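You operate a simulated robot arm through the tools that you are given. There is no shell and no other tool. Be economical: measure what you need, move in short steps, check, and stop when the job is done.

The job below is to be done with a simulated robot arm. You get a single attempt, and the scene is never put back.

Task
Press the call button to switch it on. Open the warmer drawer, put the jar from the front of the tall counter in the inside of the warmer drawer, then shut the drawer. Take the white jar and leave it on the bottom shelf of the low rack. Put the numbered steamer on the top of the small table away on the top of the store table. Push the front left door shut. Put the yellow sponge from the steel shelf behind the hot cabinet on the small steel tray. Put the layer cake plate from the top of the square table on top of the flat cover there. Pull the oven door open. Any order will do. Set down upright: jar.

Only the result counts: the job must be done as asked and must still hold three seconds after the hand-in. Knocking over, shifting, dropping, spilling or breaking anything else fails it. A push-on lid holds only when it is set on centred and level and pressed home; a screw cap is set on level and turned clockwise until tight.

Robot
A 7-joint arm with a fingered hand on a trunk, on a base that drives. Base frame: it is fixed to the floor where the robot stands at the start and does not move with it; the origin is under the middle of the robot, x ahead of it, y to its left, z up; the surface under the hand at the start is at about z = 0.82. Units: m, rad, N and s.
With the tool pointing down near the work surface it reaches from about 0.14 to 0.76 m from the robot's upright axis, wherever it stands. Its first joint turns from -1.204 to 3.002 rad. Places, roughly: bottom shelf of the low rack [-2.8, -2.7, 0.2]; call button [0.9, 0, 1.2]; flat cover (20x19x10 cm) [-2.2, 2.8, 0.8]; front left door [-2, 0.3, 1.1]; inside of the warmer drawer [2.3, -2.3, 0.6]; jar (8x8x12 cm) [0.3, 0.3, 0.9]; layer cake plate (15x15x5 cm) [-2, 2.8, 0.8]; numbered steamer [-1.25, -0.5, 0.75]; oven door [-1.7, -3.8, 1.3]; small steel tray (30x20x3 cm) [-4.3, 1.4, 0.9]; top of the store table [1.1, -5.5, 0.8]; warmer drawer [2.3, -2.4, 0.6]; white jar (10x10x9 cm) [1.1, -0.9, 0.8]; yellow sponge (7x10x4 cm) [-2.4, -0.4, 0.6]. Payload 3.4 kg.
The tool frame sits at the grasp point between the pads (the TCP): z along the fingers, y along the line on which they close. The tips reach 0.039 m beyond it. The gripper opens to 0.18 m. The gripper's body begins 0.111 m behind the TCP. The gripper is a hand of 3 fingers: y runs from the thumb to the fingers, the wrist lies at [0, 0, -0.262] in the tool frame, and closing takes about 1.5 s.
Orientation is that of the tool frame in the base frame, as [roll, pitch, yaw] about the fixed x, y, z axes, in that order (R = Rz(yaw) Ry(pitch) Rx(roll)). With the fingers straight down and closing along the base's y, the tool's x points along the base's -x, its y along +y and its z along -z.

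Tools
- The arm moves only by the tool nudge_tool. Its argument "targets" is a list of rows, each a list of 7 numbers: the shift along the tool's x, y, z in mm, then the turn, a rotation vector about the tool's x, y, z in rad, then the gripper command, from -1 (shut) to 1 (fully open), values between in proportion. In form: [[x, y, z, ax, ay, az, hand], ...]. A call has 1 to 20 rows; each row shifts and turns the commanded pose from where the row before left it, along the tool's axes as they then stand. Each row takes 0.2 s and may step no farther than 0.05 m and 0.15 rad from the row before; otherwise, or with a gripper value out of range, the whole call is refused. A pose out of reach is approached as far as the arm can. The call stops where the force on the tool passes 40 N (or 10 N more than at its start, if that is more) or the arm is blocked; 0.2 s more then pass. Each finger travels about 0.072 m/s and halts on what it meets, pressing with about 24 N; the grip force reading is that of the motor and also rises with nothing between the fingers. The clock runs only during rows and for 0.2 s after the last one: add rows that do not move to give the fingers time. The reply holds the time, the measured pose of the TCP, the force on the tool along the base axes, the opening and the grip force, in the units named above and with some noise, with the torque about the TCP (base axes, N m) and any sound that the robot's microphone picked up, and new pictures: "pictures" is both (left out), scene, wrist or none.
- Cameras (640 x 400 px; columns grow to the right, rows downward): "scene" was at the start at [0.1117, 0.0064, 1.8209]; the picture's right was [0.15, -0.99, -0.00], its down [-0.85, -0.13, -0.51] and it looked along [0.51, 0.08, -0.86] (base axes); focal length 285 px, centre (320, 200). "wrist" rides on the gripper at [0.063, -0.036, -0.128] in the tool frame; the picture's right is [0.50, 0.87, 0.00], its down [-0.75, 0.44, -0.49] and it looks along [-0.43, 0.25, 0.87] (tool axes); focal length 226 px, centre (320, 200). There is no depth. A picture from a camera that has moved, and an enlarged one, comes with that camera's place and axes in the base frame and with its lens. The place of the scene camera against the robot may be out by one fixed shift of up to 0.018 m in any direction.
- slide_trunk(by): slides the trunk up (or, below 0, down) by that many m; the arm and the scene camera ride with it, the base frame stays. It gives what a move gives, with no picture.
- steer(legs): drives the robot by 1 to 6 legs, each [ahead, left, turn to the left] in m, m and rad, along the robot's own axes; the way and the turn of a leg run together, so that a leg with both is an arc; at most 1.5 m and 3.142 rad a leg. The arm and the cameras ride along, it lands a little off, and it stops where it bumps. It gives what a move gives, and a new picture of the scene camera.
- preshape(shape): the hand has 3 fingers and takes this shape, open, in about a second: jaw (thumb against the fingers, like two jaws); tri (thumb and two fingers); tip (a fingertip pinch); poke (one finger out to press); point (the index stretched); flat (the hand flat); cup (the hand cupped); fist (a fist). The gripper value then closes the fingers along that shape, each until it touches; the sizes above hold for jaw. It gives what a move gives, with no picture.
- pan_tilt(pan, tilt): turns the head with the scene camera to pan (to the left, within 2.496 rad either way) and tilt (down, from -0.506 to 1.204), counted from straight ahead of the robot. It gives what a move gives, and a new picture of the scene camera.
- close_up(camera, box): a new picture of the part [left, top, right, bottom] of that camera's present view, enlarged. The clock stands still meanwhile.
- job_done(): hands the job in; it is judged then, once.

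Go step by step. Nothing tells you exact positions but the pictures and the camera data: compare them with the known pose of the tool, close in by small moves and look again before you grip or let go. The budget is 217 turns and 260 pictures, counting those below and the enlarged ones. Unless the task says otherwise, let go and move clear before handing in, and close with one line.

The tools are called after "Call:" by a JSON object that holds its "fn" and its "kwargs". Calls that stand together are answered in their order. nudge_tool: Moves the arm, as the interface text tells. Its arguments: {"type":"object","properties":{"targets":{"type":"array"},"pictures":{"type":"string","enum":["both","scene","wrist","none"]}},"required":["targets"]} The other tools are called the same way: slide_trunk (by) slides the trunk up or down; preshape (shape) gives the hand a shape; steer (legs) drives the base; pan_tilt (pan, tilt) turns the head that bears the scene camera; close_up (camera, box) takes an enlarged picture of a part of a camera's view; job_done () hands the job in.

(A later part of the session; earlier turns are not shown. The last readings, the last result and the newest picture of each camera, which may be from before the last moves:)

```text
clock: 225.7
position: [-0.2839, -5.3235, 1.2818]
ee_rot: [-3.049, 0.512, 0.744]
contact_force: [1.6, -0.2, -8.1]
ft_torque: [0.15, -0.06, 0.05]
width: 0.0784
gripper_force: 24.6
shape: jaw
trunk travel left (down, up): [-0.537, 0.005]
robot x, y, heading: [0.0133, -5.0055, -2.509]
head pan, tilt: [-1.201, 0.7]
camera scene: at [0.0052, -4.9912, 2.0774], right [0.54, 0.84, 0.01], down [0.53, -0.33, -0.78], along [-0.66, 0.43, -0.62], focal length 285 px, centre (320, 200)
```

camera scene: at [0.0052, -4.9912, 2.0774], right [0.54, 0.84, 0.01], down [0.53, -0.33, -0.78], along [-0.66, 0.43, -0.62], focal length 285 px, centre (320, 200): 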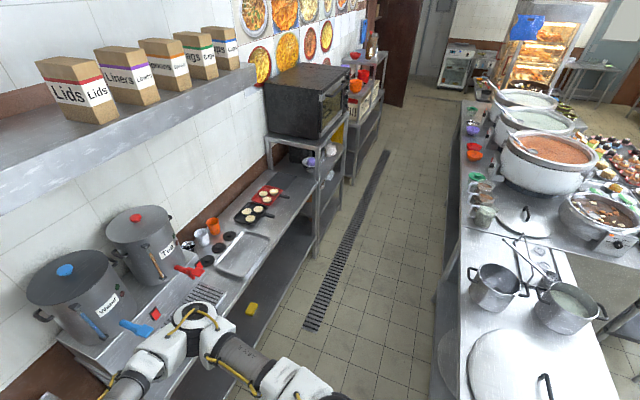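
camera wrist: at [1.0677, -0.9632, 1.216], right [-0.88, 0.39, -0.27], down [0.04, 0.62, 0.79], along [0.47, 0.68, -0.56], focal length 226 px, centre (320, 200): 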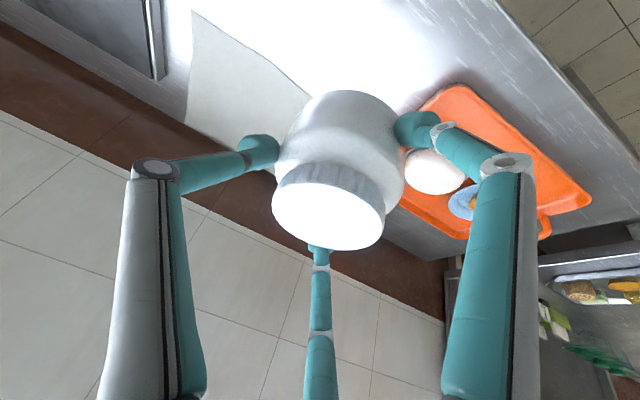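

The drain aisle leads straight to the rack. I'll check the jar grip, turn right to face along the aisle, and look again.

Call:
{"fn": "close_up", "kwargs": {"camera": "wrist", "box": [160, 50, 480, 250]}}

Call:
{"fn": "steer", "kwargs": {"legs": [[0, 0, -1.57]]}}

Call:
{"fn": "pan_tilt", "kwargs": {"pan": 0.0, "tilt": 0.6}}

```text
2.00 times, centred on (320, 150) of wrist
camera zoom: at [-0.2138, -5.225, 1.3643], right [0.88, -0.37, -0.32], down [0.0, -0.65, 0.76], along [-0.48, -0.67, -0.56], focal length 452 px, centre (320, 300)
```

zoom: 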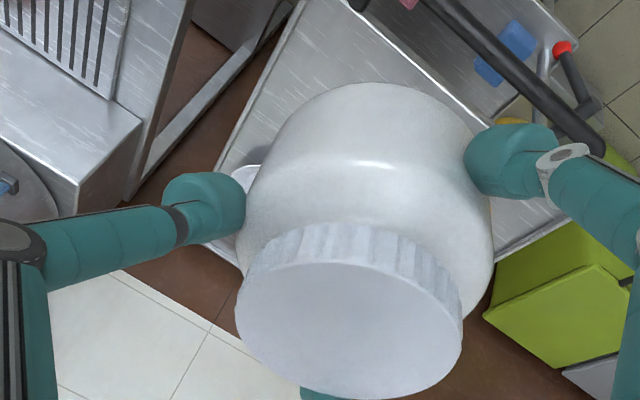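

```text
clock: 229.9
position: [-0.28, -4.6745, 1.2832]
ee_rot: [-3.092, 0.518, -0.831]
contact_force: [-0.3, 0.3, -8.0]
ft_torque: [-0.03, -0.17, -0.01]
width: 0.0781
gripper_force: 24.5
shape: jaw
trunk travel left (down, up): [-0.537, 0.005]
robot x, y, heading: [0.0076, -4.9979, 2.21]
head pan, tilt: [-1.201, 0.7]
camera scene: at [0.1201, -4.9108, 2.0723], right [0.85, -0.53, 0.0], down [-0.36, -0.56, -0.75], along [0.39, 0.64, -0.66], focal length 285 px, centre (320, 200)
```

scene: 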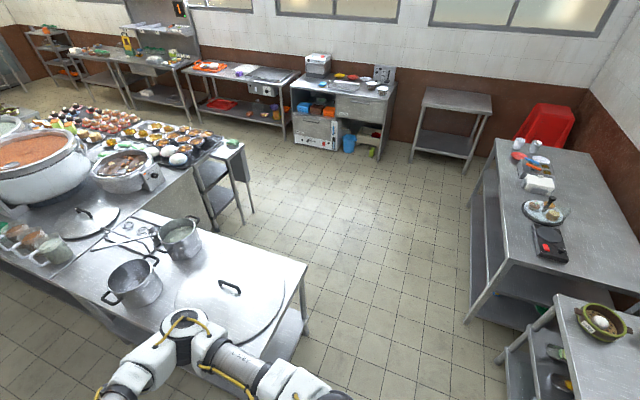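

```text
clock: 231.3
position: [-0.2946, -4.6915, 1.283]
ee_rot: [-3.067, 0.52, -0.814]
contact_force: [-0.1, 0.6, -7.3]
ft_torque: [-0.05, -0.12, 0.01]
width: 0.0782
gripper_force: 24.0
shape: jaw
trunk travel left (down, up): [-0.537, 0.005]
robot x, y, heading: [0.0099, -4.9942, 2.215]
head pan, tilt: [0.0, 0.6]
camera scene: at [-0.0343, -4.9557, 2.0841], right [0.8, 0.6, 0.01], down [0.35, -0.45, -0.82], along [-0.49, 0.66, -0.57], focal length 285 px, centre (320, 200)
```

scene: 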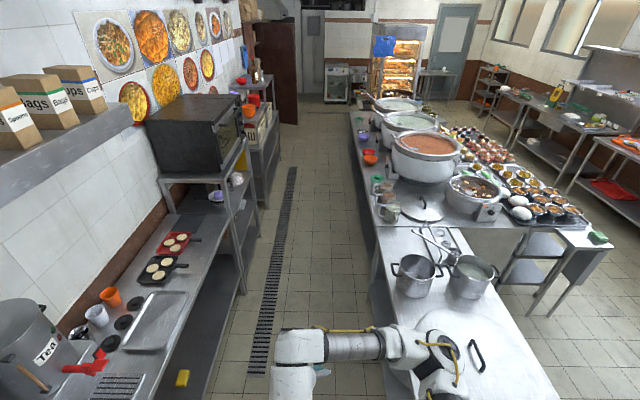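

The aisle is clear. I shift left to its middle and drive forward.

Call:
{"fn": "steer", "kwargs": {"legs": [[0.5, 0.17, -0.01], [1.4, 0.0, 0]]}}

```text
clock: 240.9
position: [-1.5405, -3.27, 1.2828]
ee_rot: [-3.063, 0.52, -0.817]
contact_force: [-1.3, 0.1, -6.4]
ft_torque: [-0.04, -0.13, -0.01]
width: 0.0777
gripper_force: 24.1
shape: jaw
trunk travel left (down, up): [-0.537, 0.005]
robot x, y, heading: [-1.2317, -3.5709, 2.192]
head pan, tilt: [0.0, 0.6]
camera scene: at [-1.2238, -3.495, 2.083], right [0.81, 0.58, -0.02], down [0.32, -0.47, -0.82], along [-0.49, 0.66, -0.57], focal length 285 px, centre (320, 200)
```

scene: 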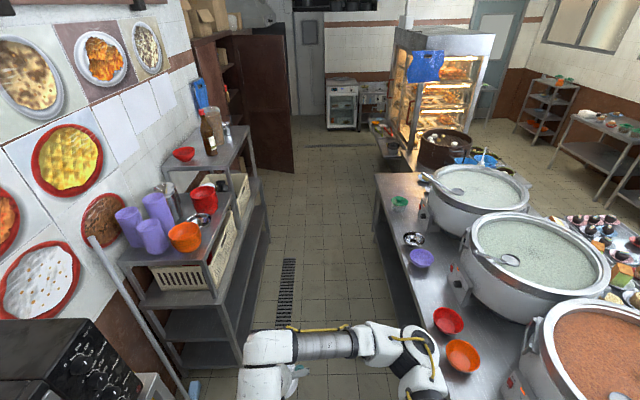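

I continue to the low rack, keeping to the right side, then turn left to face it.

Call:
{"fn": "steer", "kwargs": {"legs": [[1.25, -0.13, 0.01], [0, 0, 1.57]]}}

Call:
{"fn": "pan_tilt", "kwargs": {"pan": 0.0, "tilt": 1.0}}

```text
clock: 251.0
position: [-2.1222, -2.8361, 1.2831]
ee_rot: [-3.034, 0.521, 0.786]
contact_force: [0.8, 0.1, -6.6]
ft_torque: [0.12, -0.09, -0.03]
width: 0.0764
gripper_force: 24.0
shape: jaw
trunk travel left (down, up): [-0.537, 0.005]
robot x, y, heading: [-1.8512, -2.5016, -2.525]
head pan, tilt: [0.0, 0.6]
camera scene: at [-1.9022, -2.5167, 2.0838], right [-0.58, 0.81, -0.01], down [0.47, 0.32, -0.82], along [-0.67, -0.48, -0.57], focal length 285 px, centre (320, 200)
```

scene: 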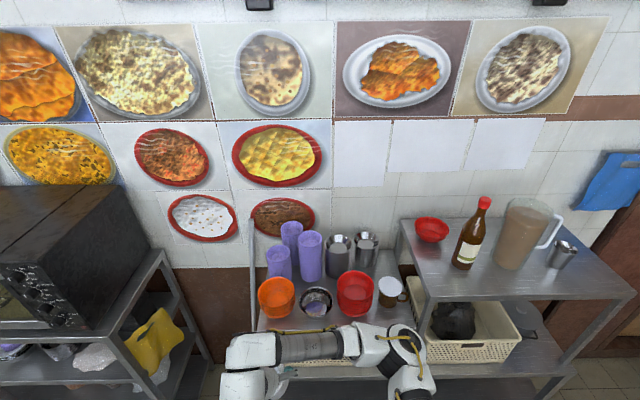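

```text
clock: 251.8
position: [-2.1102, -2.8487, 1.2803]
ee_rot: [-3.021, 0.523, 0.801]
contact_force: [1.3, 0.1, -7.3]
ft_torque: [0.12, -0.06, 0.0]
width: 0.0762
gripper_force: 23.9
shape: jaw
trunk travel left (down, up): [-0.537, 0.005]
robot x, y, heading: [-1.8493, -2.4975, -2.525]
head pan, tilt: [0.0, 1.0]
camera scene: at [-1.8951, -2.4952, 2.0516], right [-0.58, 0.82, -0.02], down [0.69, 0.48, -0.54], along [-0.43, -0.33, -0.84], focal length 285 px, centre (320, 200)
```

scene: 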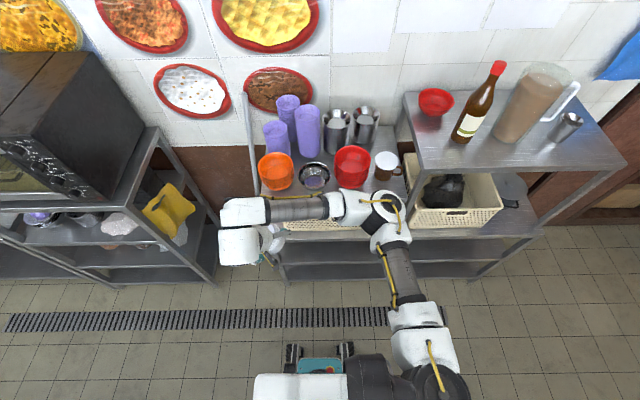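

The rack's bottom shelf front edge is about n=0.6 m ahead; the hand has crept in yaw. I square the hand up, back slightly and lower the trunk.

Call:
{"fn": "nudge_tool", "kwargs": {"targets": [[0, 0, 0, -0.014, 0.01, 0.08, -1], [0, 0, 0, -0.014, 0.01, 0.08, -1]], "pictures": "none"}}

Call:
{"fn": "steer", "kwargs": {"legs": [[-0.03, 0, 0.01]]}}

Call:
{"fn": "slide_trunk", "kwargs": {"by": -0.25}}

Call:
{"fn": "nudge_tool", "kwargs": {"targets": [[0, 0, 0, 0, 0, 0, -1]], "pictures": "both"}}

```text
clock: 252.6
position: [-2.1834, -2.8379, 1.2807]
ee_rot: [3.115, 0.515, 0.587]
contact_force: [-0.4, 0.0, -7.9]
ft_torque: [0.23, -0.03, 0.01]
width: 0.0769
gripper_force: 24.0
shape: jaw
out of reach, approached as far as the arm can: row 1, 2
trunk travel left (down, up): [-0.537, 0.005]
robot x, y, heading: [-1.855, -2.4941, -2.522]
head pan, tilt: [0.0, 1.0]
stopped in row 2: the arm was blocked; the commanded pose is now the measured one
```

```text
clock: 253.5
position: [-2.1685, -2.8177, 1.279]
ee_rot: [3.109, 0.507, 0.594]
contact_force: [-2.3, 2.2, -6.9]
ft_torque: [0.27, -0.07, 0.03]
width: 0.077
gripper_force: 23.8
shape: jaw
trunk travel left (down, up): [-0.537, 0.005]
robot x, y, heading: [-1.8302, -2.4661, -2.514]
head pan, tilt: [0.0, 1.0]
camera scene: at [-1.9013, -2.4529, 2.0509], right [-0.59, 0.81, -0.03], down [0.69, 0.48, -0.53], along [-0.42, -0.33, -0.85], focal length 285 px, centre (320, 200)
```

scene: 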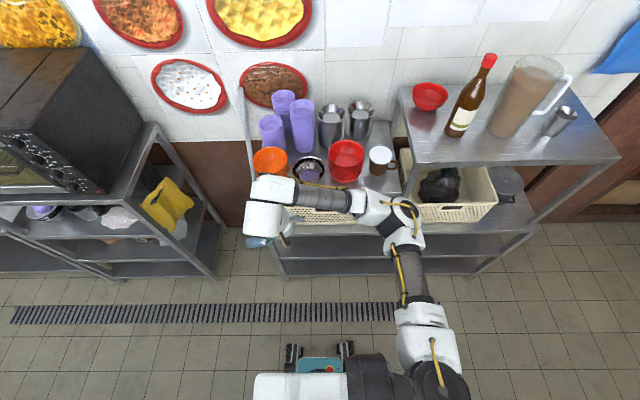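

```text
clock: 256.0
position: [-2.159, -2.8354, 0.9933]
ee_rot: [3.131, 0.433, 0.601]
contact_force: [-0.8, 0.0, -7.9]
ft_torque: [0.19, -0.03, 0.0]
width: 0.0768
gripper_force: 23.5
shape: jaw
trunk travel left (down, up): [-0.287, 0.255]
robot x, y, heading: [-1.8349, -2.4646, -2.518]
head pan, tilt: [0.0, 1.0]
```

```text
clock: 256.4
position: [-2.1372, -2.8625, 0.9906]
ee_rot: [-3.124, 0.433, 0.62]
contact_force: [1.4, -1.1, -7.5]
ft_torque: [0.1, -0.02, -0.01]
width: 0.0767
gripper_force: 24.2
shape: jaw
trunk travel left (down, up): [-0.287, 0.255]
robot x, y, heading: [-1.8284, -2.474, -2.512]
head pan, tilt: [0.0, 1.0]
camera scene: at [-1.8964, -2.5723, 1.8022], right [-0.59, 0.81, 0.02], down [0.68, 0.5, -0.54], along [-0.44, -0.3, -0.84], focal length 285 px, centre (320, 200)
camera wrist: at [-2.066, -2.7712, 1.0793], right [0.87, -0.44, -0.22], down [-0.13, -0.64, 0.76], along [-0.48, -0.63, -0.62], focal length 226 px, centre (320, 200)
```

scene: 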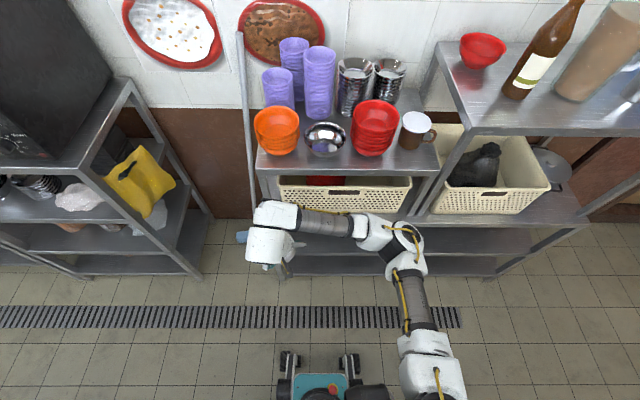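
wrist: 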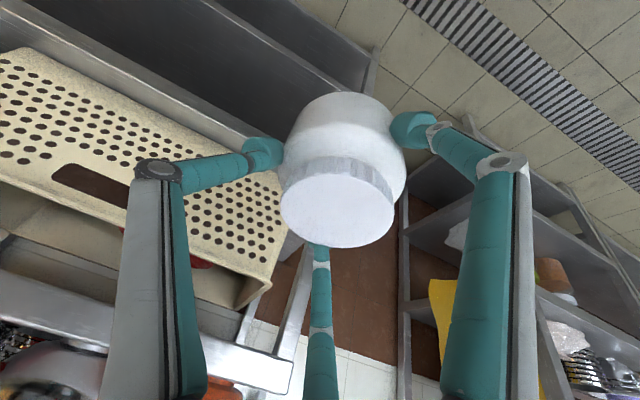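

The hand is at the rack's left post; I strafe right 0.27 m, then lower further.

Call:
{"fn": "steer", "kwargs": {"legs": [[-0.02, -0.27, 0]]}}

Call:
{"fn": "slide_trunk", "kwargs": {"by": -0.27}}

Call:
{"fn": "nudge_tool", "kwargs": {"targets": [[0, 0, 0, 0, 0, 0, -1]], "pictures": "both"}}

```text
clock: 258.4
position: [-2.2937, -2.6125, 0.9927]
ee_rot: [-3.139, 0.431, 0.605]
contact_force: [0.2, 0.4, -7.7]
ft_torque: [0.13, -0.03, 0.0]
width: 0.0768
gripper_force: 24.0
shape: jaw
trunk travel left (down, up): [-0.287, 0.255]
robot x, y, heading: [-1.973, -2.24, -2.517]
head pan, tilt: [0.0, 1.0]
camera scene: at [-2.0648, -2.3045, 1.8025], right [-0.58, 0.81, 0.0], down [0.69, 0.49, -0.54], along [-0.43, -0.31, -0.84], focal length 285 px, centre (320, 200)
```

scene: 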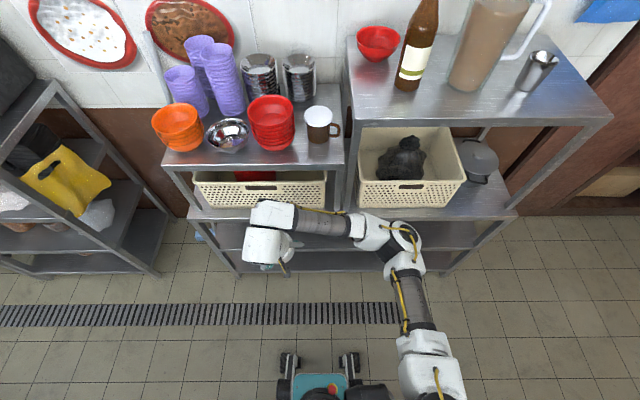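

```text
clock: 261.1
position: [-2.2896, -2.613, 0.542]
ee_rot: [-3.132, -0.031, 0.608]
contact_force: [0.3, 0.6, -8.1]
ft_torque: [-0.01, 0.14, 0.0]
width: 0.0767
gripper_force: 24.7
shape: jaw
trunk travel left (down, up): [-0.017, 0.525]
robot x, y, heading: [-1.9765, -2.2429, -2.518]
head pan, tilt: [0.0, 1.0]
```

```text
clock: 261.5
position: [-2.2898, -2.6115, 0.5405]
ee_rot: [-3.132, -0.034, 0.608]
contact_force: [0.4, 0.0, -8.2]
ft_torque: [0.06, 0.14, 0.01]
width: 0.0768
gripper_force: 24.2
shape: jaw
trunk travel left (down, up): [-0.017, 0.525]
robot x, y, heading: [-1.9757, -2.2407, -2.516]
head pan, tilt: [0.0, 1.0]
camera scene: at [-2.3851, -2.5377, 1.4582], right [-0.58, 0.81, 0.0], down [0.69, 0.49, -0.53], along [-0.43, -0.31, -0.85], focal length 285 px, centre (320, 200)
camera wrist: at [-2.2612, -2.5503, 0.6701], right [0.91, -0.42, 0.01], down [-0.38, -0.8, 0.46], along [-0.19, -0.42, -0.89], focal length 226 px, centre (320, 200)
```

scene: 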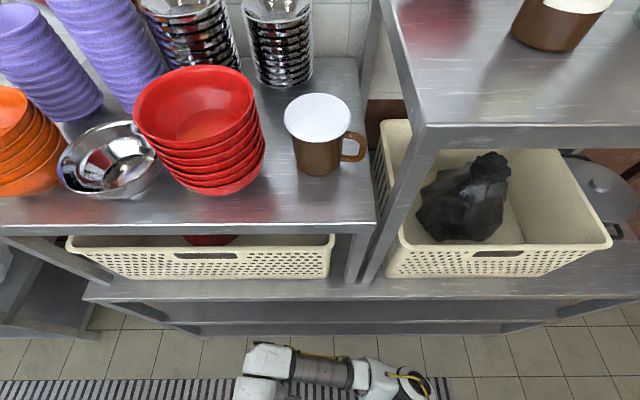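
wrist: 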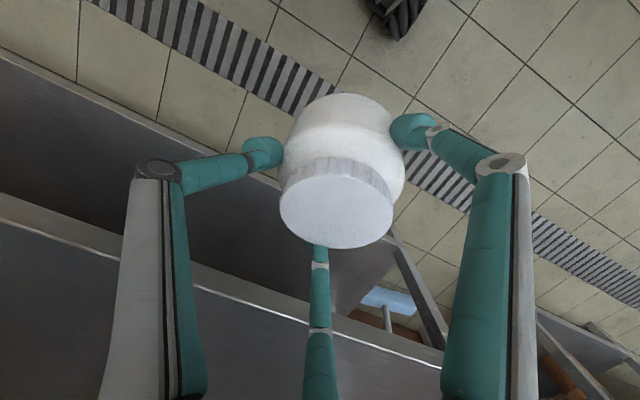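

The trunk's fold rotated the hand to straight down, so the jar is tilted now. I tilt the hand forward about 0.57 rad again to level the jar.

Call:
{"fn": "nudge_tool", "kwargs": {"targets": [[0, 0, 0, 0, -0.15, 0, -1], [0, 0, 0, 0, -0.15, 0, -1], [0, 0, 0, 0, -0.15, 0, -1], [0, 0, 0, 0, -0.13, 0, -1]], "pictures": "both"}}

```text
clock: 262.5
position: [-2.326, -2.6366, 0.5031]
ee_rot: [-3.133, 0.549, 0.616]
contact_force: [-0.3, -0.3, -7.3]
ft_torque: [0.2, -0.07, -0.01]
width: 0.0769
gripper_force: 23.6
shape: jaw
out of reach, approached as far as the arm can: row 1, 2, 3, 4
trunk travel left (down, up): [-0.017, 0.525]
robot x, y, heading: [-1.9777, -2.239, -2.521]
head pan, tilt: [0.0, 1.0]
camera scene: at [-2.3851, -2.5374, 1.4582], right [-0.58, 0.81, 0.0], down [0.69, 0.49, -0.53], along [-0.43, -0.31, -0.85], focal length 285 px, centre (320, 200)
camera wrist: at [-2.2477, -2.5381, 0.5792], right [0.85, -0.46, -0.27], down [-0.06, -0.58, 0.81], along [-0.53, -0.67, -0.52], focal length 226 px, centre (320, 200)
```

scene: 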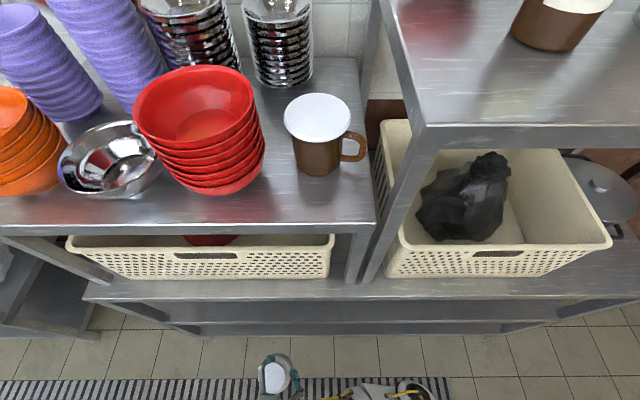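
wrist: 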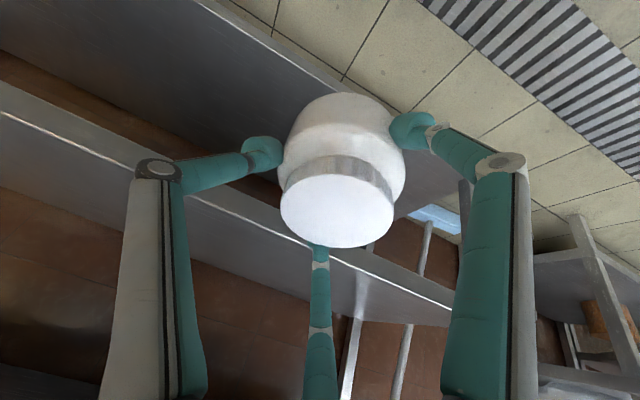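

The jar is level and the arm responds here. I lower it to just above the shelf level, still outside the rack.

Call:
{"fn": "nudge_tool", "kwargs": {"targets": [[21, 0, 34, 0, 0, 0, -1], [21, 0, 34, 0, 0, 0, -1], [21, 0, 34, 0, 0, 0, -1], [21, 0, 34, 0, 0, 0, -1]], "pictures": "wrist"}}

```text
clock: 263.5
position: [-2.3843, -2.6592, 0.3843]
ee_rot: [-3.127, 0.527, 0.627]
contact_force: [0.5, -1.1, -7.7]
ft_torque: [0.16, -0.05, 0.04]
width: 0.0769
gripper_force: 24.3
shape: jaw
out of reach, approached as far as the arm can: row 1, 2, 3, 4
trunk travel left (down, up): [-0.017, 0.525]
robot x, y, heading: [-1.9747, -2.2379, -2.513]
head pan, tilt: [0.0, 1.0]
camera wrist: at [-2.3085, -2.5613, 0.4629], right [0.85, -0.45, -0.26], down [-0.07, -0.6, 0.8], along [-0.52, -0.66, -0.54], focal length 226 px, centre (320, 200)
```

wrist: 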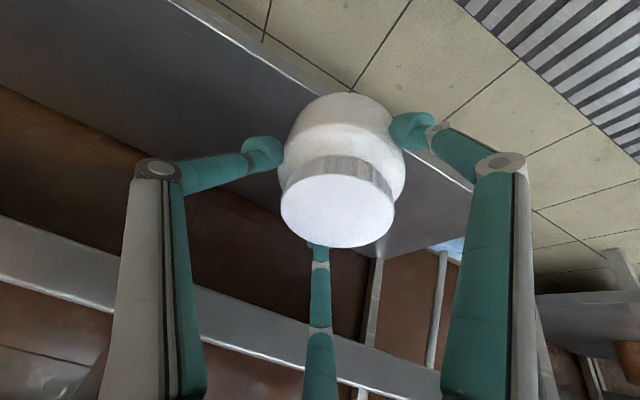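

The arm is drifting inward along its limit; that is the way I need to go. I move forward over the shelf at this height and look.

Call:
{"fn": "nudge_tool", "kwargs": {"targets": [[-34, 0, 21, 0, 0, 0, -1], [-34, 0, 21, 0, 0, 0, -1]], "pictures": "both"}}

```text
clock: 264.2
position: [-2.4322, -2.696, 0.3796]
ee_rot: [-3.121, 0.529, 0.631]
contact_force: [4.5, 3.9, -12.0]
ft_torque: [0.11, 0.22, 0.18]
width: 0.075
gripper_force: 24.1
shape: jaw
trunk travel left (down, up): [-0.017, 0.525]
robot x, y, heading: [-1.9729, -2.2363, -2.516]
head pan, tilt: [0.0, 1.0]
stopped in row 2: the force on the tool passed its limit at 47 N (the readings are from after the stop); the commanded pose is now the measured one
camera scene: at [-2.3859, -2.5375, 1.4577], right [-0.58, 0.81, 0.0], down [0.69, 0.49, -0.53], along [-0.43, -0.31, -0.85], focal length 285 px, centre (320, 200)
camera wrist: at [-2.3561, -2.5978, 0.4583], right [0.85, -0.45, -0.27], down [-0.07, -0.6, 0.8], along [-0.52, -0.66, -0.54], focal length 226 px, centre (320, 200)
```

scene: 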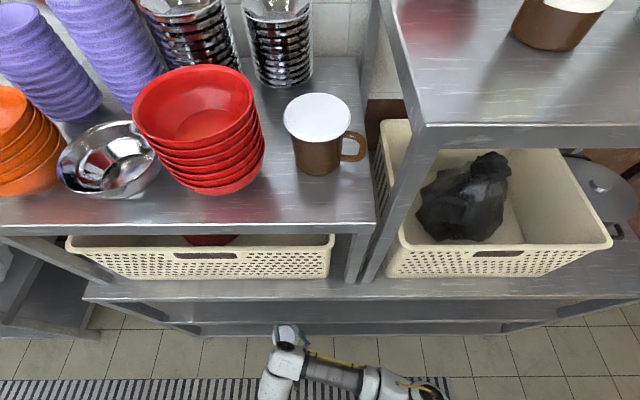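
wrist: 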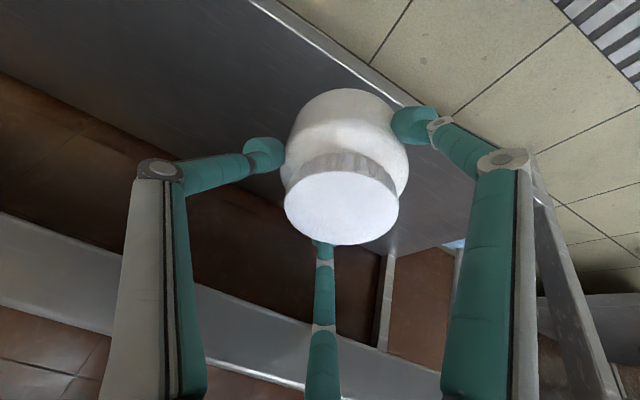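

The hand body touched the middle shelf's edge. I ease back 3 cm and go lower before going in.

Call:
{"fn": "nudge_tool", "kwargs": {"targets": [[26, 0, -15, 0, 0, 0, -1], [16, 0, 26, 0, 0, 0, -1], [16, 0, 26, 0, 0, 0, -1], [13, 0, 22, 0, 0, 0, -1]], "pictures": "wrist"}}

```text
clock: 265.2
position: [-2.4166, -2.6836, 0.2996]
ee_rot: [-3.124, 0.519, 0.634]
contact_force: [-0.3, 0.1, -8.6]
ft_torque: [0.18, -0.07, 0.05]
width: 0.0758
gripper_force: 24.0
shape: jaw
out of reach, approached as far as the arm can: row 4
trunk travel left (down, up): [-0.017, 0.525]
robot x, y, heading: [-1.9736, -2.2382, -2.522]
head pan, tilt: [0.0, 1.0]
camera wrist: at [-2.3416, -2.5862, 0.3791], right [0.86, -0.44, -0.26], down [-0.07, -0.6, 0.8], along [-0.51, -0.66, -0.55], focal length 226 px, centre (320, 200)
```

wrist: 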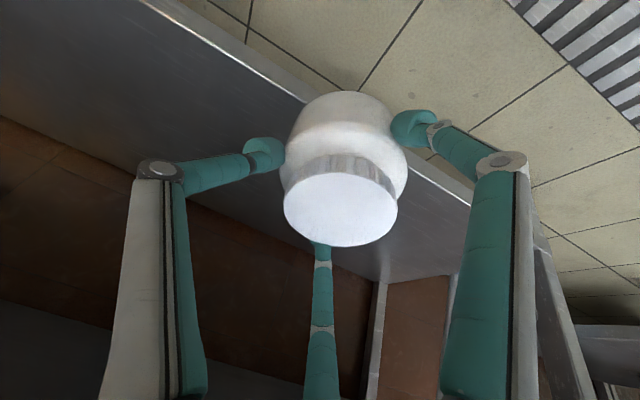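

Call:
{"fn": "nudge_tool", "kwargs": {"targets": [[-20, 0, 11, 0, 0, 0, -1], [-20, 0, 11, 0, 0, 0, -1], [-20, 0, 11, 0, 0, 0, -1], [-17, 0, 10, 0, 0, 0, -1]], "pictures": "both"}}

```text
clock: 266.2
position: [-2.4879, -2.7347, 0.3024]
ee_rot: [-3.124, 0.531, 0.631]
contact_force: [0.2, -0.4, -7.6]
ft_torque: [0.14, -0.05, 0.01]
width: 0.0759
gripper_force: 23.8
shape: jaw
trunk travel left (down, up): [-0.017, 0.525]
robot x, y, heading: [-1.9751, -2.2348, -2.517]
head pan, tilt: [0.0, 1.0]
camera scene: at [-2.3856, -2.5377, 1.4578], right [-0.58, 0.81, 0.0], down [0.69, 0.49, -0.53], along [-0.43, -0.31, -0.85], focal length 285 px, centre (320, 200)
camera wrist: at [-2.4116, -2.6372, 0.3796], right [0.85, -0.45, -0.27], down [-0.06, -0.6, 0.8], along [-0.52, -0.66, -0.54], focal length 226 px, centre (320, 200)
```

scene: 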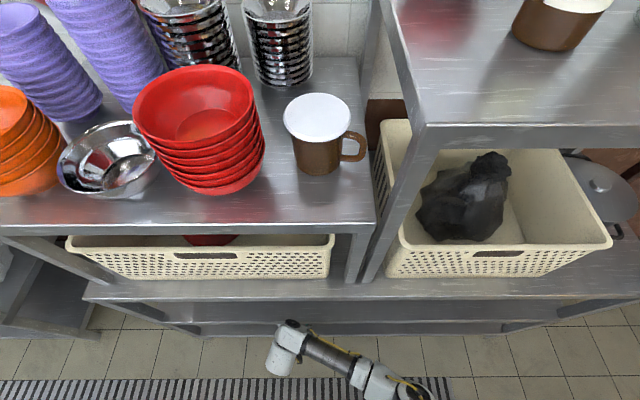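
wrist: 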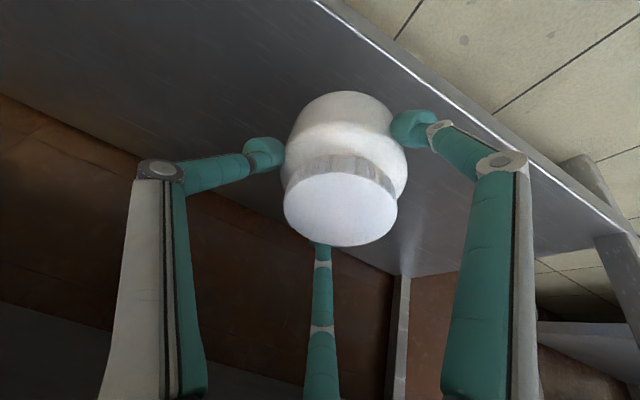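

The jar is over the bottom shelf. I lower it slowly until it touches.

Call:
{"fn": "nudge_tool", "kwargs": {"targets": [[5, 0, 8.6, 0, 0, 0, -1], [5, 0, 8.6, 0, 0, 0, -1], [3.5, 0, 6, 0, 0, 0, -1]], "pictures": "none"}}

Call:
{"fn": "nudge_tool", "kwargs": {"targets": [[2.5, 0, 4.3, 0, 0, 0, -1], [2.5, 0, 4.3, 0, 0, 0, -1]], "pictures": "none"}}

Call:
{"fn": "nudge_tool", "kwargs": {"targets": [[2.5, 0, 4.3, 0, 0, 0, -1]], "pictures": "wrist"}}

```text
clock: 267.0
position: [-2.4906, -2.7338, 0.2747]
ee_rot: [-3.125, 0.535, 0.63]
contact_force: [0.1, -0.5, -6.8]
ft_torque: [0.18, -0.08, 0.02]
width: 0.0754
gripper_force: 24.6
shape: jaw
trunk travel left (down, up): [-0.017, 0.525]
robot x, y, heading: [-1.9771, -2.2368, -2.522]
head pan, tilt: [0.0, 1.0]
```

```text
clock: 267.6
position: [-2.4889, -2.7337, 0.2651]
ee_rot: [-3.124, 0.534, 0.631]
contact_force: [-0.7, -0.3, -8.1]
ft_torque: [0.14, -0.04, 0.04]
width: 0.0755
gripper_force: 24.2
shape: jaw
trunk travel left (down, up): [-0.017, 0.525]
robot x, y, heading: [-1.9751, -2.2367, -2.521]
head pan, tilt: [0.0, 1.0]
```

```text
clock: 268.0
position: [-2.4897, -2.7333, 0.2602]
ee_rot: [-3.123, 0.534, 0.629]
contact_force: [0.6, 0.0, -8.2]
ft_torque: [0.14, -0.08, 0.03]
width: 0.0753
gripper_force: 23.9
shape: jaw
trunk travel left (down, up): [-0.017, 0.525]
robot x, y, heading: [-1.9715, -2.2382, -2.519]
head pan, tilt: [0.0, 1.0]
camera wrist: at [-2.4132, -2.6362, 0.3379], right [0.85, -0.45, -0.27], down [-0.06, -0.6, 0.8], along [-0.52, -0.66, -0.54], focal length 226 px, centre (320, 200)
```

wrist: 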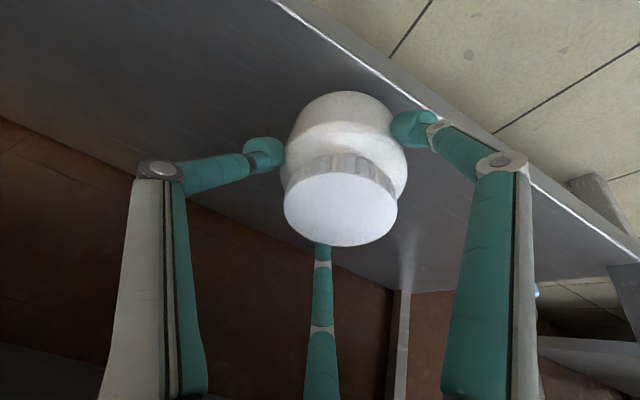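

The shelf edge is only about 6 cm from the jar's centre; I go 2.5 cm deeper, then keep lowering.

Call:
{"fn": "nudge_tool", "kwargs": {"targets": [[-11, 0, 6, 0, 0, 0, -1], [-11, 0, 6, 0, 0, 0, -1]], "pictures": "none"}}

Call:
{"fn": "nudge_tool", "kwargs": {"targets": [[2.5, 0, 4.3, 0, 0, 0, -1], [2.5, 0, 4.3, 0, 0, 0, -1]], "pictures": "wrist"}}

```text
clock: 268.6
position: [-2.5115, -2.7489, 0.26]
ee_rot: [-3.127, 0.533, 0.629]
contact_force: [0.1, -0.1, -8.8]
ft_torque: [0.16, -0.04, 0.0]
width: 0.0753
gripper_force: 24.1
shape: jaw
trunk travel left (down, up): [-0.017, 0.525]
robot x, y, heading: [-1.9756, -2.2382, -2.517]
head pan, tilt: [0.0, 1.0]
```

```text
clock: 269.2
position: [-2.5126, -2.7507, 0.2557]
ee_rot: [-3.126, 0.539, 0.63]
contact_force: [0.5, 0.1, -7.7]
ft_torque: [0.19, -0.06, 0.01]
width: 0.0757
gripper_force: 23.4
shape: jaw
trunk travel left (down, up): [-0.017, 0.525]
robot x, y, heading: [-1.9754, -2.236, -2.519]
head pan, tilt: [0.0, 1.0]
camera wrist: at [-2.4349, -2.6519, 0.3329], right [0.85, -0.45, -0.27], down [-0.06, -0.59, 0.8], along [-0.52, -0.67, -0.53], focal length 226 px, centre (320, 200)
```

wrist: 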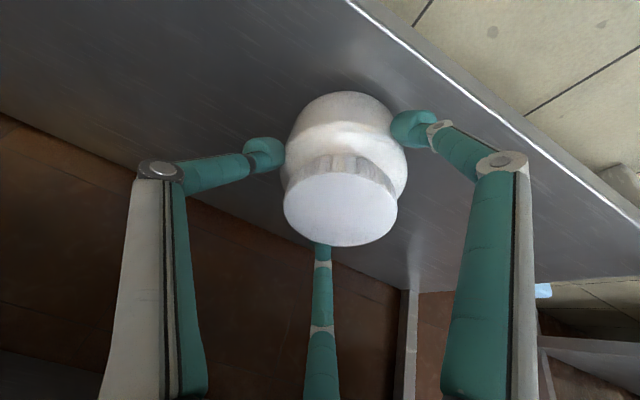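

Call:
{"fn": "nudge_tool", "kwargs": {"targets": [[2.5, 0, 4.3, 0, 0, 0, -1], [2.5, 0, 4.3, 0, 0, 0, -1]], "pictures": "none"}}

Call:
{"fn": "nudge_tool", "kwargs": {"targets": [[2.5, 0, 4.3, 0, 0, 0, -1], [2.5, 0, 4.3, 0, 0, 0, -1]], "pictures": "none"}}

Call:
{"fn": "close_up", "kwargs": {"camera": "wrist", "box": [230, 50, 470, 200]}}

```text
clock: 269.8
position: [-2.5143, -2.7532, 0.2576]
ee_rot: [-3.134, 0.552, 0.625]
contact_force: [-0.4, -0.3, -8.1]
ft_torque: [0.16, -0.06, -0.04]
width: 0.0755
gripper_force: 24.1
shape: jaw
trunk travel left (down, up): [-0.017, 0.525]
robot x, y, heading: [-1.9744, -2.2361, -2.52]
head pan, tilt: [0.0, 1.0]
```

```text
clock: 270.4
position: [-2.5144, -2.7554, 0.2571]
ee_rot: [-3.141, 0.566, 0.62]
contact_force: [1.3, -0.1, -7.8]
ft_torque: [0.19, -0.06, 0.0]
width: 0.0756
gripper_force: 24.2
shape: jaw
trunk travel left (down, up): [-0.017, 0.525]
robot x, y, heading: [-1.9773, -2.2326, -2.522]
head pan, tilt: [0.0, 1.0]
```

```text
2.67 times, centred on (350, 125) of wrist
camera zoom: at [-2.4369, -2.6556, 0.3309], right [0.85, -0.46, -0.27], down [-0.05, -0.57, 0.82], along [-0.53, -0.68, -0.51], focal length 603 px, centre (240, 400)
```

zoom: 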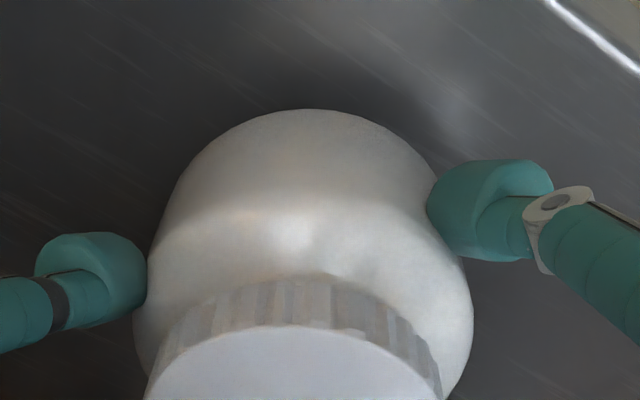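

The arm stops lowering while the jar still hangs free; I use the last of the trunk travel.

Call:
{"fn": "slide_trunk", "kwargs": {"by": -0.012}}

Call:
{"fn": "nudge_tool", "kwargs": {"targets": [[0, 0, 0, 0, 0, 0, -1]], "pictures": "wrist"}}

```text
clock: 271.0
position: [-2.5155, -2.7602, 0.2582]
ee_rot: [3.125, 0.58, 0.617]
contact_force: [-1.4, 0.2, -7.5]
ft_torque: [0.23, -0.03, -0.02]
width: 0.0754
gripper_force: 24.0
shape: jaw
trunk travel left (down, up): [-0.005, 0.537]
robot x, y, heading: [-1.9775, -2.2329, -2.522]
head pan, tilt: [0.0, 1.0]
```

```text
clock: 271.6
position: [-2.5097, -2.7654, 0.2589]
ee_rot: [3.104, 0.573, 0.614]
contact_force: [0.1, -0.1, -7.2]
ft_torque: [0.18, -0.05, 0.02]
width: 0.0757
gripper_force: 24.0
shape: jaw
trunk travel left (down, up): [-0.005, 0.537]
robot x, y, heading: [-1.9795, -2.2268, -2.529]
head pan, tilt: [0.0, 1.0]
stopped in row 1: the arm was blocked; the commanded pose is now the measured one
camera wrist: at [-2.4343, -2.6607, 0.3297], right [0.86, -0.46, -0.24], down [-0.05, -0.55, 0.84], along [-0.51, -0.7, -0.49], focal length 226 px, centre (320, 200)
```

wrist: 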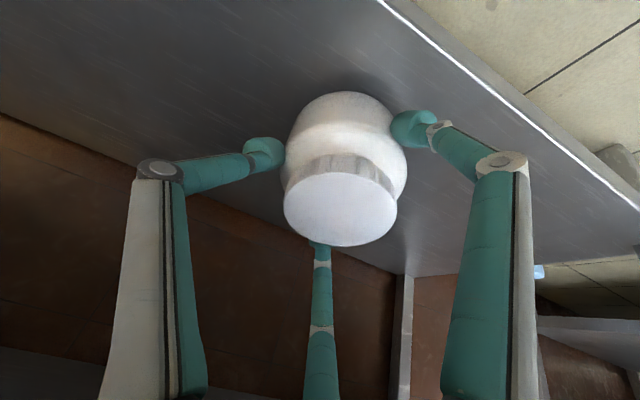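

Something of the arm itself is blocked. I look down with the head camera to see where.

Call:
{"fn": "pan_tilt", "kwargs": {"pan": -0.2, "tilt": 1.2}}

```text
clock: 272.3
position: [-2.5092, -2.7638, 0.2585]
ee_rot: [3.108, 0.571, 0.618]
contact_force: [0.5, -0.2, -8.1]
ft_torque: [0.16, -0.07, 0.02]
width: 0.0753
gripper_force: 24.1
shape: jaw
trunk travel left (down, up): [-0.005, 0.537]
robot x, y, heading: [-1.9773, -2.2316, -2.536]
head pan, tilt: [-0.201, 1.201]
camera scene: at [-2.3763, -2.4711, 1.4463], right [-0.4, 0.92, -0.02], down [0.85, 0.36, -0.39], along [-0.35, -0.17, -0.92], focal length 285 px, centre (320, 200)
```

scene: 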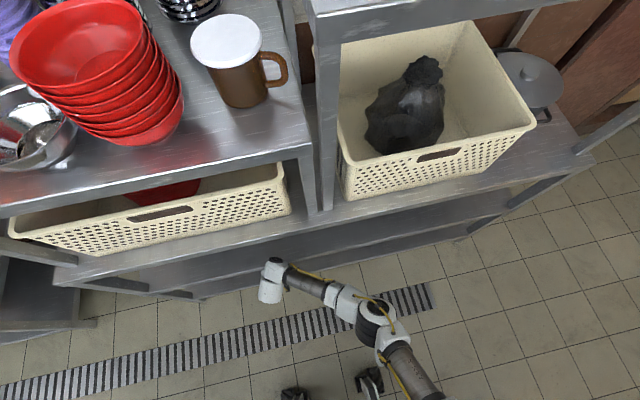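

The arm is over-folded here. I draw back out of the shelf, raise the trunk 0.1 m so the arm unfolds, and reach down again.

Call:
{"fn": "nudge_tool", "kwargs": {"targets": [[-3, 0, -9, 0, 0, 0, -1], [27, 0, -17, 0, 0, 0, -1], [27, 0, -17, 0, 0, 0, -1], [27, 0, -17, 0, 0, 0, -1], [20, 0, -12, 0, 0, 0, -1]], "pictures": "none"}}

Call:
{"fn": "slide_trunk", "kwargs": {"by": 0.12}}

Call:
{"fn": "nudge_tool", "kwargs": {"targets": [[0, 0, 0, 0, 0, 0, -1]], "pictures": "both"}}

```text
clock: 272.9
position: [-2.4976, -2.7549, 0.2359]
ee_rot: [-3.109, 0.552, 0.638]
contact_force: [-7.0, 8.4, 32.1]
ft_torque: [0.6, -0.37, 0.04]
width: 0.0768
gripper_force: 23.9
shape: jaw
trunk travel left (down, up): [-0.005, 0.537]
robot x, y, heading: [-1.9748, -2.2372, -2.52]
head pan, tilt: [-0.201, 1.201]
stopped in row 3: the force on the tool passed its limit at 47 N (the readings are from after the stop); the commanded pose is now the measured one
```

```text
clock: 273.9
position: [-2.4967, -2.7462, 0.3102]
ee_rot: [-3.1, 0.555, 0.637]
contact_force: [3.4, 1.8, -15.1]
ft_torque: [-0.41, 0.65, -0.02]
width: 0.0761
gripper_force: 23.8
shape: jaw
trunk travel left (down, up): [-0.076, 0.466]
robot x, y, heading: [-1.9724, -2.2403, -2.526]
head pan, tilt: [-0.201, 1.201]
stopped: the force on the tool passed its limit at 52 N (the readings are from after the stop); the commanded pose is now the measured one
```

```text
clock: 274.2
position: [-2.4958, -2.7465, 0.3105]
ee_rot: [-3.104, 0.556, 0.639]
contact_force: [5.1, 1.6, -18.2]
ft_torque: [-0.54, 0.91, -0.06]
width: 0.0759
gripper_force: 24.2
shape: jaw
trunk travel left (down, up): [-0.076, 0.466]
robot x, y, heading: [-1.9759, -2.2389, -2.523]
head pan, tilt: [-0.201, 1.201]
camera scene: at [-2.296, -2.4618, 1.5369], right [-0.41, 0.91, 0.0], down [0.85, 0.38, -0.35], along [-0.32, -0.14, -0.94], focal length 285 px, centre (320, 200)
camera wrist: at [-2.4178, -2.6484, 0.3858], right [0.84, -0.45, -0.29], down [-0.04, -0.6, 0.8], along [-0.54, -0.66, -0.52], focal length 226 px, centre (320, 200)
```

scene: 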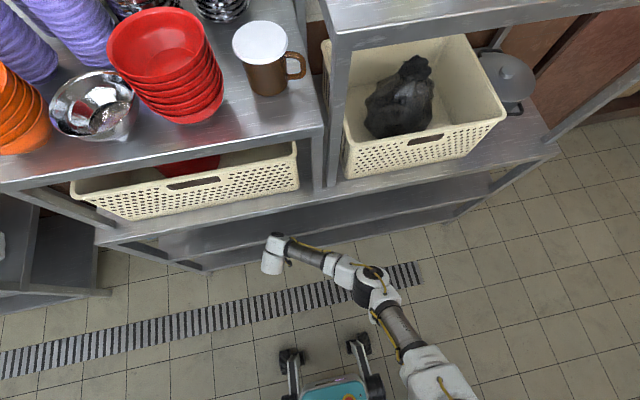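
wrist: 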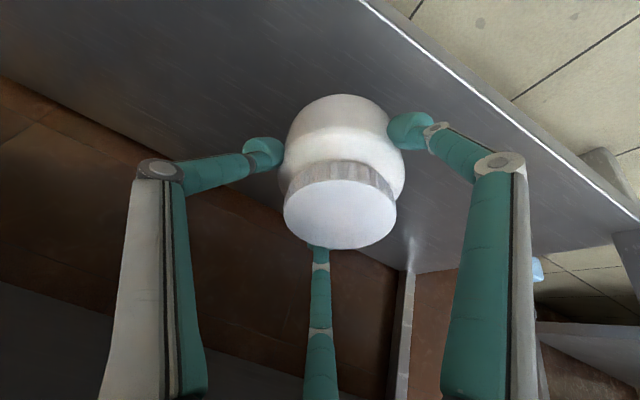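

Useful: the jar touched the shelf at TCP z≈0.236, and then the hand met the middle shelf on rising. From this trunk height I lower the arm straight down again.

Call:
{"fn": "nudge_tool", "kwargs": {"targets": [[10, 0, 16, 0, 0, 0, -1], [10, 0, 16, 0, 0, 0, -1], [9, 0, 14, 0, 0, 0, -1]], "pictures": "none"}}

Call:
{"fn": "nudge_tool", "kwargs": {"targets": [[3, 0, 5, 0, 0, 0, -1], [2.5, 0, 4, 0, 0, 0, -1]], "pictures": "wrist"}}

```text
clock: 275.1
position: [-2.4974, -2.7466, 0.2566]
ee_rot: [-3.104, 0.558, 0.639]
contact_force: [0.2, 0.4, -7.4]
ft_torque: [0.17, -0.07, 0.0]
width: 0.076
gripper_force: 23.9
shape: jaw
trunk travel left (down, up): [-0.076, 0.466]
robot x, y, heading: [-1.9714, -2.2376, -2.525]
head pan, tilt: [-0.201, 1.201]
```

```text
clock: 275.6
position: [-2.4986, -2.7469, 0.2459]
ee_rot: [-3.105, 0.558, 0.637]
contact_force: [0.7, -0.2, -8.0]
ft_torque: [0.17, -0.12, 0.03]
width: 0.076
gripper_force: 24.2
shape: jaw
trunk travel left (down, up): [-0.076, 0.466]
robot x, y, heading: [-1.9729, -2.2343, -2.519]
head pan, tilt: [-0.201, 1.201]
camera wrist: at [-2.4192, -2.649, 0.322], right [0.84, -0.45, -0.29], down [-0.04, -0.59, 0.8], along [-0.54, -0.66, -0.52], focal length 226 px, centre (320, 200)
```

wrist: 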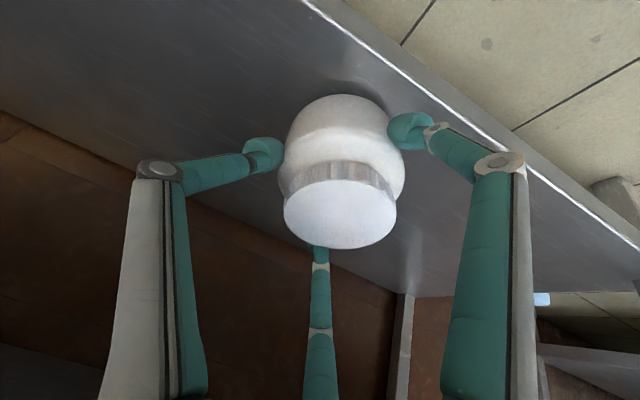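

Call:
{"fn": "nudge_tool", "kwargs": {"targets": [[2, 0, 3.5, 0, 0, 0, -1]], "pictures": "none"}}

Call:
{"fn": "nudge_tool", "kwargs": {"targets": [[2, 0, 3.5, 0, 0, 0, -1]], "pictures": "none"}}

Call:
{"fn": "nudge_tool", "kwargs": {"targets": [[2, 0, 3.5, 0, 0, 0, -1]], "pictures": "none"}}

```text
clock: 276.1
position: [-2.4997, -2.7476, 0.2445]
ee_rot: [-3.105, 0.561, 0.639]
contact_force: [0.1, 3.3, 4.2]
ft_torque: [0.24, -0.42, 0.11]
width: 0.0762
gripper_force: 24.1
shape: jaw
trunk travel left (down, up): [-0.076, 0.466]
robot x, y, heading: [-1.974, -2.2401, -2.523]
head pan, tilt: [-0.201, 1.201]
```

```text
clock: 276.4
position: [-2.4994, -2.7465, 0.2418]
ee_rot: [-3.104, 0.562, 0.638]
contact_force: [0.7, 6.4, 15.7]
ft_torque: [0.26, -0.68, 0.21]
width: 0.0762
gripper_force: 24.3
shape: jaw
trunk travel left (down, up): [-0.076, 0.466]
robot x, y, heading: [-1.9774, -2.238, -2.524]
head pan, tilt: [-0.201, 1.201]
```

```text
clock: 276.9
position: [-2.5008, -2.7469, 0.2397]
ee_rot: [-3.105, 0.566, 0.639]
contact_force: [-0.7, 6.8, 27.1]
ft_torque: [0.44, -0.85, 0.27]
width: 0.0762
gripper_force: 23.2
shape: jaw
trunk travel left (down, up): [-0.076, 0.466]
robot x, y, heading: [-1.9738, -2.2356, -2.525]
head pan, tilt: [-0.201, 1.201]
```

Contact. I take out the small excess tilt, ease a little and open the fingers slowly.

Call:
{"fn": "nudge_tool", "kwargs": {"targets": [[-1, 0, -2, 0, 0.04, 0, -1], [0, 0, 0, 0, 0, 0, -0.1], [0, 0, 0, 0, 0, 0, 0.1], [0, 0, 0, 0, 0, 0, 0.4], [0, 0, 0, 0, 0, 0, 0.4], [0, 0, 0, 0, 0, 0, 0.4], [0, 0, 0, 0, 0, 0, 0.4]], "pictures": "wrist"}}

```text
clock: 278.4
position: [-2.5006, -2.7464, 0.2361]
ee_rot: [-3.105, 0.52, 0.637]
contact_force: [0.8, 0.0, -0.1]
ft_torque: [-0.01, -0.01, -0.01]
width: 0.1256
gripper_force: 0.2
shape: jaw
trunk travel left (down, up): [-0.076, 0.466]
robot x, y, heading: [-1.9794, -2.237, -2.521]
head pan, tilt: [-0.201, 1.201]
camera wrist: at [-2.4227, -2.6511, 0.3164], right [0.85, -0.45, -0.28], down [-0.07, -0.61, 0.79], along [-0.52, -0.65, -0.55], focal length 226 px, centre (320, 200)
```

wrist: 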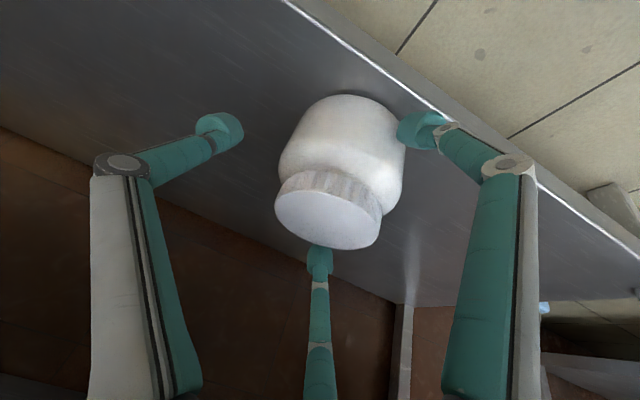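

The jar stands on the shelf. I open fully and check clearances before drawing back.

Call:
{"fn": "nudge_tool", "kwargs": {"targets": [[0, 4, 0, 0, 0, 0, 0.7], [0, 4, 0, 0, 0, 0, 1], [0, 0, 0, 0, 0, 0, 1], [0, 0, 0, 0, 0, 0, 1]], "pictures": "wrist"}}

```text
clock: 279.4
position: [-2.4961, -2.7529, 0.2358]
ee_rot: [-3.106, 0.518, 0.636]
contact_force: [0.5, 0.0, 0.0]
ft_torque: [-0.03, 0.01, 0.01]
width: 0.1796
gripper_force: 0.1
shape: jaw
trunk travel left (down, up): [-0.076, 0.466]
robot x, y, heading: [-1.9765, -2.2372, -2.519]
head pan, tilt: [-0.201, 1.201]
camera wrist: at [-2.4182, -2.6574, 0.3158], right [0.85, -0.45, -0.28], down [-0.07, -0.61, 0.79], along [-0.52, -0.65, -0.55], focal length 226 px, centre (320, 200)
```

wrist: 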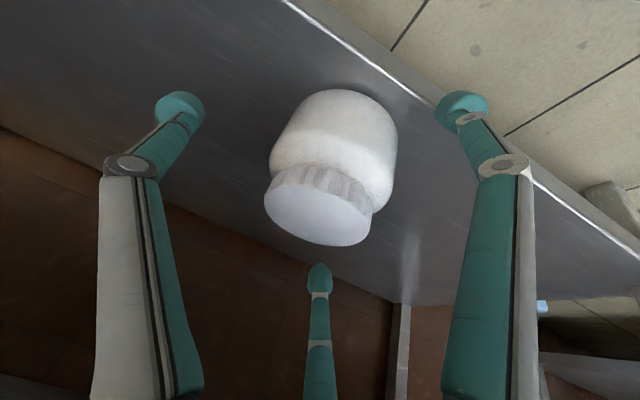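

Call:
{"fn": "nudge_tool", "kwargs": {"targets": [[17, 0, -10, 0, 0, 0, 1], [17, 0, -10, 0, 0, 0, 1], [17, 0, -10, 0, 0, 0, 1], [17, 0, -10, 0, 0, 0, 1], [17, 0, -10, 0, 0, 0, 1], [17, 0, -10, 0, 0, 0, 1]], "pictures": "both"}}

```text
clock: 280.9
position: [-2.4065, -2.6881, 0.2383]
ee_rot: [-3.103, 0.506, 0.642]
contact_force: [-0.2, 0.1, -0.7]
ft_torque: [0.02, 0.01, 0.01]
width: 0.18
gripper_force: 0.1
shape: jaw
out of reach, approached as far as the arm can: row 6
trunk travel left (down, up): [-0.076, 0.466]
robot x, y, heading: [-1.9746, -2.2369, -2.518]
head pan, tilt: [-0.201, 1.201]
camera scene: at [-2.2927, -2.4589, 1.5382], right [-0.41, 0.91, 0.0], down [0.85, 0.38, -0.36], along [-0.33, -0.15, -0.93], focal length 285 px, centre (320, 200)
camera wrist: at [-2.3306, -2.5925, 0.3206], right [0.86, -0.44, -0.27], down [-0.07, -0.62, 0.78], along [-0.51, -0.65, -0.56], focal length 226 px, centre (320, 200)
```

scene: 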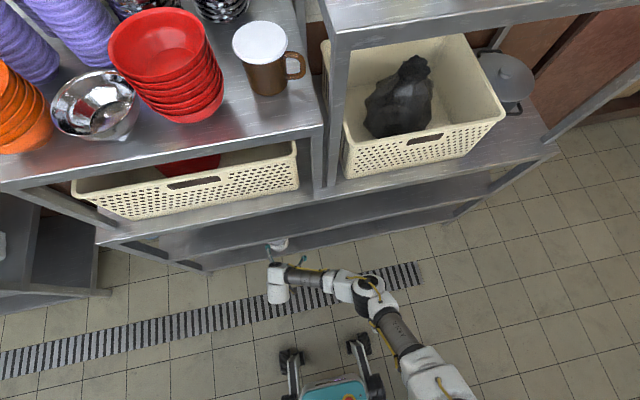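
wrist: 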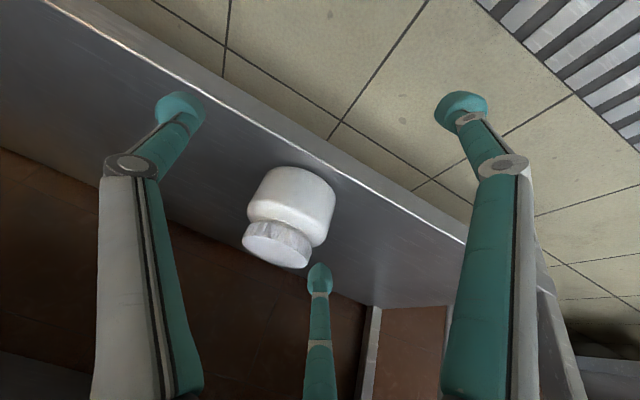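

The white jar stands well on the bottom shelf. I withdraw diagonally up and back.

Call:
{"fn": "nudge_tool", "kwargs": {"targets": [[6, 0, -31, 0, 0, 0, 1], [6, 0, -31, 0, 0, 0, 1], [6, 0, -31, 0, 0, 0, 1], [6, 0, -31, 0, 0, 0, 1], [6, 0, -31, 0, 0, 0, 1], [6, 0, -31, 0, 0, 0, 1], [6, 0, -31, 0, 0, 0, 1]], "pictures": "both"}}

```text
clock: 282.4
position: [-2.3423, -2.6463, 0.4346]
ee_rot: [-3.102, 0.509, 0.643]
contact_force: [-0.3, -0.5, -0.5]
ft_torque: [-0.01, -0.02, 0.01]
width: 0.18
gripper_force: 0.0
shape: jaw
out of reach, approached as far as the arm can: row 1, 2, 3, 4, 5, 6, 7
trunk travel left (down, up): [-0.076, 0.466]
robot x, y, heading: [-1.9743, -2.2381, -2.52]
head pan, tilt: [-0.201, 1.201]
camera scene: at [-2.2928, -2.4581, 1.5383], right [-0.41, 0.91, 0.0], down [0.85, 0.38, -0.36], along [-0.33, -0.15, -0.93], focal length 285 px, centre (320, 200)
camera wrist: at [-2.2657, -2.5516, 0.5155], right [0.86, -0.44, -0.27], down [-0.07, -0.62, 0.78], along [-0.51, -0.65, -0.56], focal length 226 px, centre (320, 200)
```

scene: 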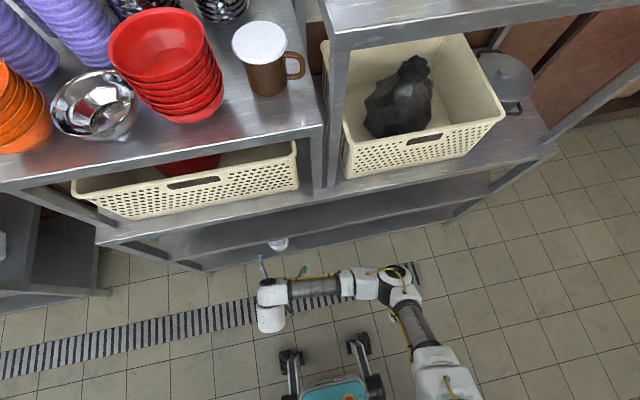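
wrist: 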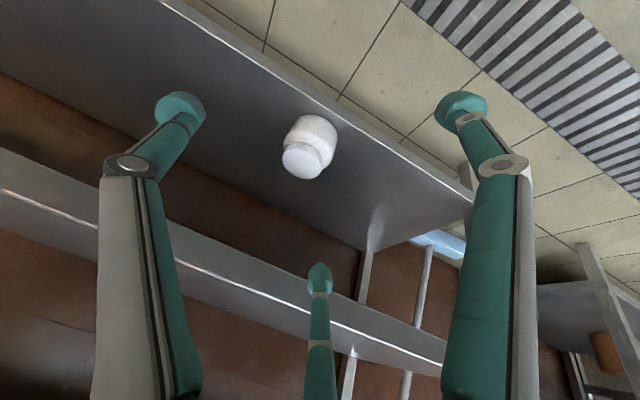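

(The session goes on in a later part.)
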